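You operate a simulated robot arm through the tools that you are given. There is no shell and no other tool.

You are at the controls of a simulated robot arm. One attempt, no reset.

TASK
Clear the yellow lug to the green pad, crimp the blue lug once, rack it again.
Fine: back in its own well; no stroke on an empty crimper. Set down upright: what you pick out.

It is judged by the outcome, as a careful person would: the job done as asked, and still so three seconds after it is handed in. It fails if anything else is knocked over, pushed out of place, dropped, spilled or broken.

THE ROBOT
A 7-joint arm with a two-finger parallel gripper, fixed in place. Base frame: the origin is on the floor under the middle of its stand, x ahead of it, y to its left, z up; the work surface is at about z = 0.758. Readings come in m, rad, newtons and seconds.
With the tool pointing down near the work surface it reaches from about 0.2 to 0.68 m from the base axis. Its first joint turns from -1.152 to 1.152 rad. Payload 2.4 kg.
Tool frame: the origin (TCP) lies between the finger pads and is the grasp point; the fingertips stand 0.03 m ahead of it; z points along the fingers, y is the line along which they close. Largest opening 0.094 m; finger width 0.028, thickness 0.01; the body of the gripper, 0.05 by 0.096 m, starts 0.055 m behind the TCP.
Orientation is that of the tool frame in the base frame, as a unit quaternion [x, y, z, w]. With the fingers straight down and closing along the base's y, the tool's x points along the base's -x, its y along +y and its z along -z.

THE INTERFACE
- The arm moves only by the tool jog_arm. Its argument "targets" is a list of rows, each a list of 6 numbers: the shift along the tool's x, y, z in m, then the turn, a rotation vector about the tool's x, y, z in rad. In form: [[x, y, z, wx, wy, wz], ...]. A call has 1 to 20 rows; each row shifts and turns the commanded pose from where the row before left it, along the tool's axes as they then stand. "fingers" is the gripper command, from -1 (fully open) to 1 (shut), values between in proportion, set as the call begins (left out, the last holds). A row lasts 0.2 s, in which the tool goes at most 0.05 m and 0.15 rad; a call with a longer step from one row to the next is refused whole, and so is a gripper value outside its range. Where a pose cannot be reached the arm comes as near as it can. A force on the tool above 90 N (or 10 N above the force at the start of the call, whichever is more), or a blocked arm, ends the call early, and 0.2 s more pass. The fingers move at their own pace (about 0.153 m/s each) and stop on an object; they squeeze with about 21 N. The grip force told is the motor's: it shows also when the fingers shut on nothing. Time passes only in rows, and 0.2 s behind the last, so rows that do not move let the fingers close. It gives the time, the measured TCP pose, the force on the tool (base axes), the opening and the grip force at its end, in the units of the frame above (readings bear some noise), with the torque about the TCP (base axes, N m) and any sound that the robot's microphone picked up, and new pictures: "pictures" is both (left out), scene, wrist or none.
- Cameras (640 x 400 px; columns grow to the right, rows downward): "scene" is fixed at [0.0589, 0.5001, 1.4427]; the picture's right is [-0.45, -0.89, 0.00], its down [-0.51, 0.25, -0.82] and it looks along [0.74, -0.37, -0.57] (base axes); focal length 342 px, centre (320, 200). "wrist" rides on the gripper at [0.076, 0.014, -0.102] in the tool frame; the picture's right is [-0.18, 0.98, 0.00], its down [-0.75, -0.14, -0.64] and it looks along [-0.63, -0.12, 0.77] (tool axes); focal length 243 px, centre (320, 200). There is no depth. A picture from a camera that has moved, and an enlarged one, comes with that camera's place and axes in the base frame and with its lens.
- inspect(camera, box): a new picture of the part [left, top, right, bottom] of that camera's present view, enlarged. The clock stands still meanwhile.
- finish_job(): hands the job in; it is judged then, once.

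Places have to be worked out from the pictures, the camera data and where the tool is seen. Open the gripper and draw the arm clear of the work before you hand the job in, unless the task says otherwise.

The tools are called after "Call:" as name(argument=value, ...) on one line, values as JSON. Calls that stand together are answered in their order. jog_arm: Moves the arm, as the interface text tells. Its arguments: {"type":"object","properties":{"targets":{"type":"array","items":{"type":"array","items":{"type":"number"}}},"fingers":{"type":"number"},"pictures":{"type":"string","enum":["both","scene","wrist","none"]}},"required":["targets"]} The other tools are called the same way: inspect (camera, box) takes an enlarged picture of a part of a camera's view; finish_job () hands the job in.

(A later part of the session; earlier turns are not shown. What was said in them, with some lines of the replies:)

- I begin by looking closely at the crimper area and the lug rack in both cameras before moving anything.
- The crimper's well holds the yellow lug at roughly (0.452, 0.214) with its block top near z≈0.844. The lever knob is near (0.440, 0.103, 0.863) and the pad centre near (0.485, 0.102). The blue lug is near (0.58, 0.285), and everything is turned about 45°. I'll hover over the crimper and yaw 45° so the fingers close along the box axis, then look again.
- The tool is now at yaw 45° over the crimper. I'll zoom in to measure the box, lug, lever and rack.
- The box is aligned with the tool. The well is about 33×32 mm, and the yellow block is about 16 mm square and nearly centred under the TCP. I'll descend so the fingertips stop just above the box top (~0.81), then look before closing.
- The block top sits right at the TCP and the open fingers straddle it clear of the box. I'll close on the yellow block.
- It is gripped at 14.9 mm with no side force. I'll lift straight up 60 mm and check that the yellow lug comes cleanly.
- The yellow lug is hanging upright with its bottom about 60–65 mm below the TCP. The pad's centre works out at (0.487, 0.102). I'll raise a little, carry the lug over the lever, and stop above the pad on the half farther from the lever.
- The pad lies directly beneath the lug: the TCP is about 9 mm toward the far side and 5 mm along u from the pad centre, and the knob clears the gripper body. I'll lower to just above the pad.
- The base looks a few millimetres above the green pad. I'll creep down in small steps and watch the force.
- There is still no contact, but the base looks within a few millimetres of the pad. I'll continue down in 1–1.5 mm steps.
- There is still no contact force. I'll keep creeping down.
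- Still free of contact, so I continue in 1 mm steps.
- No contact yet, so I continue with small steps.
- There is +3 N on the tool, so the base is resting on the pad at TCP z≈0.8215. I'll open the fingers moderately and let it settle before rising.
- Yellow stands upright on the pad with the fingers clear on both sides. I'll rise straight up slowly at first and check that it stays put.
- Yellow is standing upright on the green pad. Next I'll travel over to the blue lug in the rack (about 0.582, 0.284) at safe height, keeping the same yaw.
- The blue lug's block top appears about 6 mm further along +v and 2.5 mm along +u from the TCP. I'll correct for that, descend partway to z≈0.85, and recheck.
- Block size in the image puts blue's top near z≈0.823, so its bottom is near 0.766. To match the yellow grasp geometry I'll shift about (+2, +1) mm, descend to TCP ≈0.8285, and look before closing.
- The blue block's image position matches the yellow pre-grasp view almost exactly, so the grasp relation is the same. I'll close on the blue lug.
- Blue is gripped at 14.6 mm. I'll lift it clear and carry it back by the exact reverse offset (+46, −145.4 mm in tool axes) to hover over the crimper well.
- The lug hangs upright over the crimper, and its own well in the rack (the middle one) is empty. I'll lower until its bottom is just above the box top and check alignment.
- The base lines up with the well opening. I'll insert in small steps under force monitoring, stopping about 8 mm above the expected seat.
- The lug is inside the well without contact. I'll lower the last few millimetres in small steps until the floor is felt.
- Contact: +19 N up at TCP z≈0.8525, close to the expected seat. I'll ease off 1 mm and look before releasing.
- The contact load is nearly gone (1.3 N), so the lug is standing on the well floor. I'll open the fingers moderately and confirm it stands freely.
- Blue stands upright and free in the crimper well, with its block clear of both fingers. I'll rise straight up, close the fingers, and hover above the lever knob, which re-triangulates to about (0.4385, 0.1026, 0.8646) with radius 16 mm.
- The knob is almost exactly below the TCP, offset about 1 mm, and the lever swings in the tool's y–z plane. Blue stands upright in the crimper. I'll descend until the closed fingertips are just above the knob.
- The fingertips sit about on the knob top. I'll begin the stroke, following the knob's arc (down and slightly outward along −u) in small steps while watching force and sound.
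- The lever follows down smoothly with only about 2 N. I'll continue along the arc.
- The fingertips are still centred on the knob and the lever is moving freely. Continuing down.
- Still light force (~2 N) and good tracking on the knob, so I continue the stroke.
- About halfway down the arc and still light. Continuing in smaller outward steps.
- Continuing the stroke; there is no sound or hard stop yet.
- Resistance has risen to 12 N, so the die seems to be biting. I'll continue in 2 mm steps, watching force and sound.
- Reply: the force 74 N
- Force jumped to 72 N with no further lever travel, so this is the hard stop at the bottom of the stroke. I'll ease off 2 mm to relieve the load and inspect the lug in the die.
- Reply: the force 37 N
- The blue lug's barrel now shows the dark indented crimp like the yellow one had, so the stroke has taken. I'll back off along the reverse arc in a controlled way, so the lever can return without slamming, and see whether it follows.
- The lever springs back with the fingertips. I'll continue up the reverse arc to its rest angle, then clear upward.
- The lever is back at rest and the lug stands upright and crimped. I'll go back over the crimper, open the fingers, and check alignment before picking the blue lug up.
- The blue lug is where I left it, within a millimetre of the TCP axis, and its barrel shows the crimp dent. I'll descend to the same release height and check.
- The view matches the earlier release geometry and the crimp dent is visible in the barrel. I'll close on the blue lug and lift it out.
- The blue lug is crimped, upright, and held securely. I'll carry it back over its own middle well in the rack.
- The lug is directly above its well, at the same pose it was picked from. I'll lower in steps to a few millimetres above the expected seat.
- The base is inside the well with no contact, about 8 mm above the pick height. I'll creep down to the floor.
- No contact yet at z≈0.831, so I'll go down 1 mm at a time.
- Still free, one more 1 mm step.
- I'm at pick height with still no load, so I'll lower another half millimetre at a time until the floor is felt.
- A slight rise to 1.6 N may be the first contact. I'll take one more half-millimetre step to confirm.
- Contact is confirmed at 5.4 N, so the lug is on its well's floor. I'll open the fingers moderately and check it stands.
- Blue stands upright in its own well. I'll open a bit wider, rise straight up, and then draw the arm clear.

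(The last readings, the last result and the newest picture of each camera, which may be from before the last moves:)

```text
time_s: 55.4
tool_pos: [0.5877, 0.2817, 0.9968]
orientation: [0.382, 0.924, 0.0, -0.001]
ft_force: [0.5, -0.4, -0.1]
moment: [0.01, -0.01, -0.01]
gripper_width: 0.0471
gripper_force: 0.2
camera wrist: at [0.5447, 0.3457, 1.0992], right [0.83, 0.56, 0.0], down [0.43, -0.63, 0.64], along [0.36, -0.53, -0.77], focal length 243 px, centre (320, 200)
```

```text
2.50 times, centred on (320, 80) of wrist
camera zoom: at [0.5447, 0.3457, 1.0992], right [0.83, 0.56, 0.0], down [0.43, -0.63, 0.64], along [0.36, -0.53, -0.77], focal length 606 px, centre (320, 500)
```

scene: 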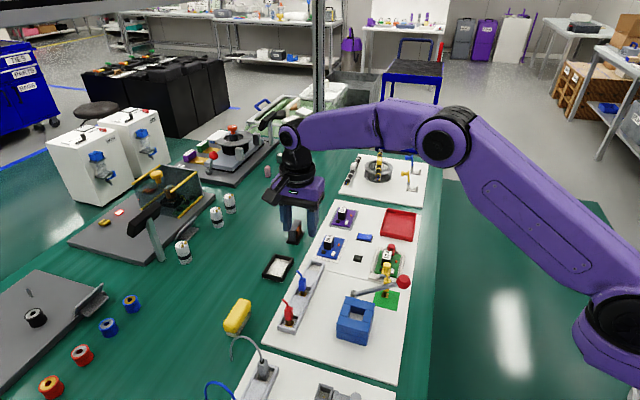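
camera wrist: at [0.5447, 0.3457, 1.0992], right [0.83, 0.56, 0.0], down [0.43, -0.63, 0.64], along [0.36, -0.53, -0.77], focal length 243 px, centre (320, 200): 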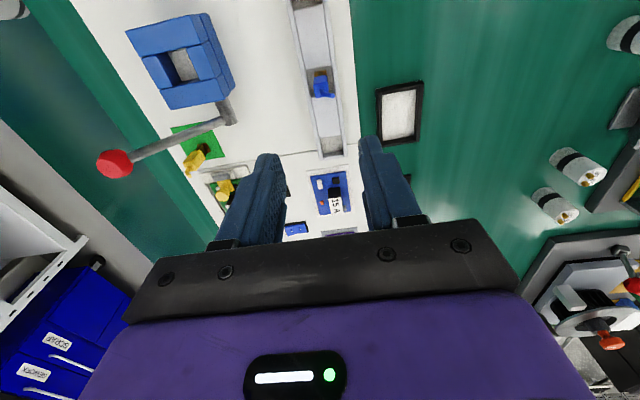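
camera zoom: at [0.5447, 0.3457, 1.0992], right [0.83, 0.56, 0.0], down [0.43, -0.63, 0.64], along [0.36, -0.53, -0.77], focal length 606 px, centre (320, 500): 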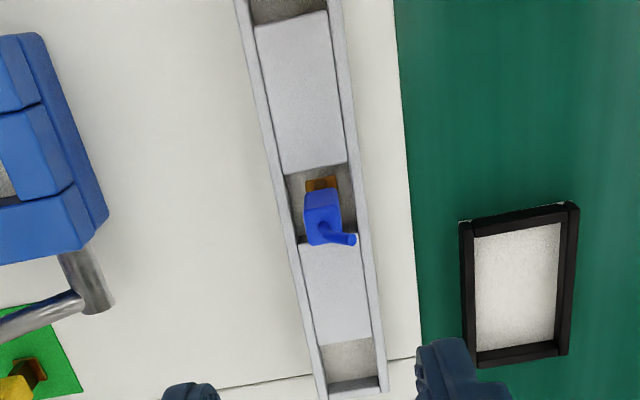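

Everything is as asked: yellow upright on the green pad, blue crimped and upright in its own well, the lever at rest, and red untouched. I'll open fully and withdraw the arm high and back to its start area.

Call:
jog_arm(targets=[[0, 0, -0.04, 0, 0, 0], [0, 0, -0.04, 0, 0, 0], [0, 0, -0.04, 0, 0, 0], [0, 0, -0.04, 0, 0, 0], [0.0103, -0.0316, 0, 0, 0, 0], [0.0103, -0.0316, 0, 0, 0, 0], [0.0103, -0.0316, 0, 0, 0, 0], [0.0103, -0.0316, 0, 0, 0, 0], [0.0103, -0.0316, 0, 0, 0, 0], [0, 0, 0, 0, 0, 0], [0, 0, 0, 0, 0, 0]], fingers=-1, pictures="both")

Call:
inspect(camera="scene", box=[250, 220, 430, 350])

Call:
inspect(camera="scene", box=[275, 265, 325, 335])

```text
time_s: 57.8
tool_pos: [0.4329, 0.2058, 1.1449]
orientation: [0.383, 0.924, 0.001, 0.0]
ft_force: [0.0, 0.2, 0.0]
moment: [-0.03, -0.02, -0.01]
gripper_width: 0.094
gripper_force: 0.0
out of reach, approached as far as the arm can: row 4
camera wrist: at [0.3906, 0.2694, 1.2472], right [0.83, 0.56, 0.0], down [0.43, -0.63, 0.64], along [0.36, -0.53, -0.77], focal length 243 px, centre (320, 200)
```

scene: 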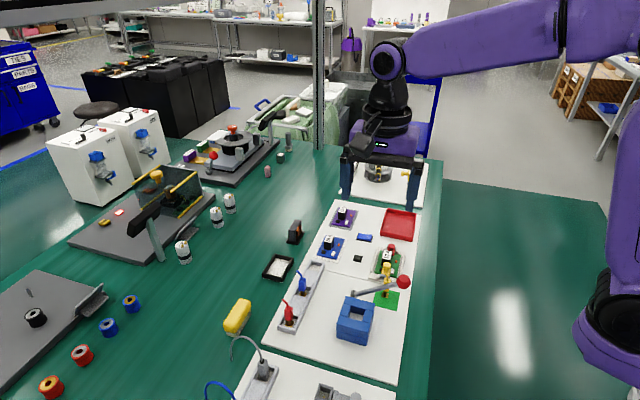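
wrist: 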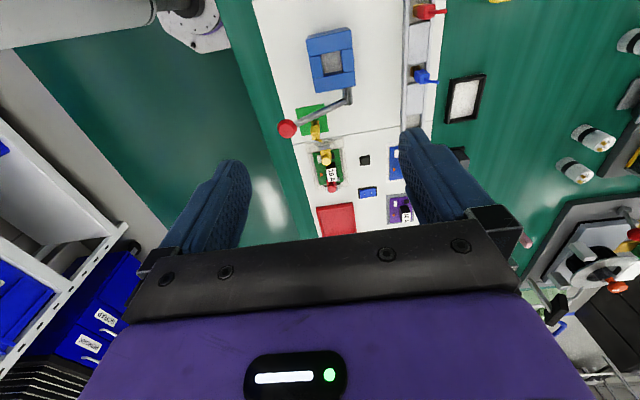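

```text
3.08 times, centred on (340, 285) of scene
camera zoom: at [0.0589, 0.5001, 1.4427], right [-0.45, -0.89, 0.0], down [-0.51, 0.25, -0.82], along [0.74, -0.37, -0.57], focal length 1054 px, centre (258, -62)
```

zoom: 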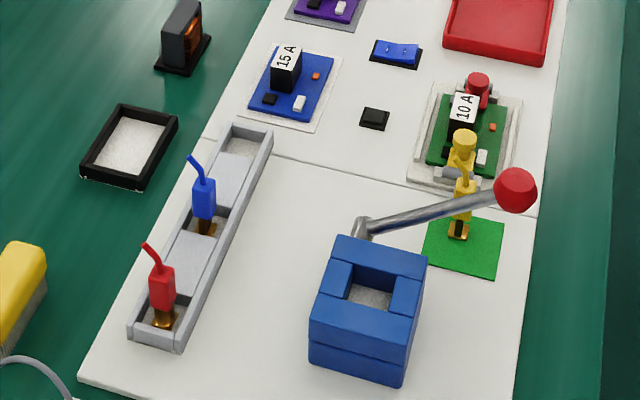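

```text
5.71 times, centred on (300, 300) of scene
camera zoom: at [0.0589, 0.5001, 1.4427], right [-0.45, -0.89, 0.0], down [-0.51, 0.25, -0.82], along [0.74, -0.37, -0.57], focal length 1957 px, centre (434, -371)
```

zoom: 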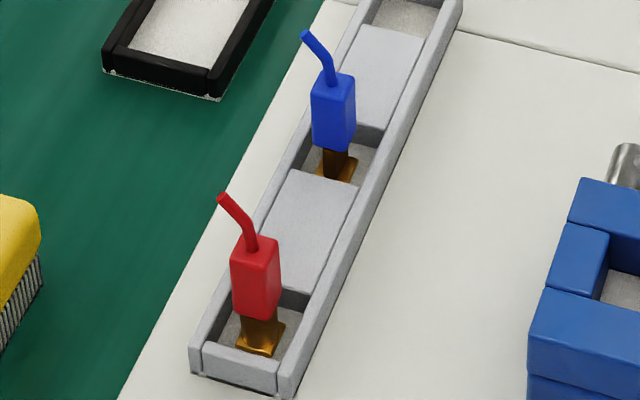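

The arm is clear with the gripper open. Blue is in its middle well with a pinched, crimped barrel, yellow stands on the green pad, and nothing else has moved. I'm handing the job in.

Call:
finish_job()

```text
The job is handed in.
```

The job is done and handed in; I haven't seen a verdict on it.

- **Yellow lug:** lifted out of the crimper and standing upright on the green pad, slightly off its centre on the side away from the lever.
- **Blue lug:** crimped with one full lever stroke, which pressed against a hard stop at the bottom. No sound was reported for the stroke. The barrel had been round and then showed a pinched dent like the one on the yellow lug, so I took the crimp as made.
- **Rack:** blue is back upright in the middle well it came from. The red lug was not touched.
- **Crimper:** now empty with the lever back at rest. It was stroked only that once, with the blue lug inside.

Nothing else on the bench looked moved in the last pictures. The gripper was open and the arm drawn up and clear before I handed in.
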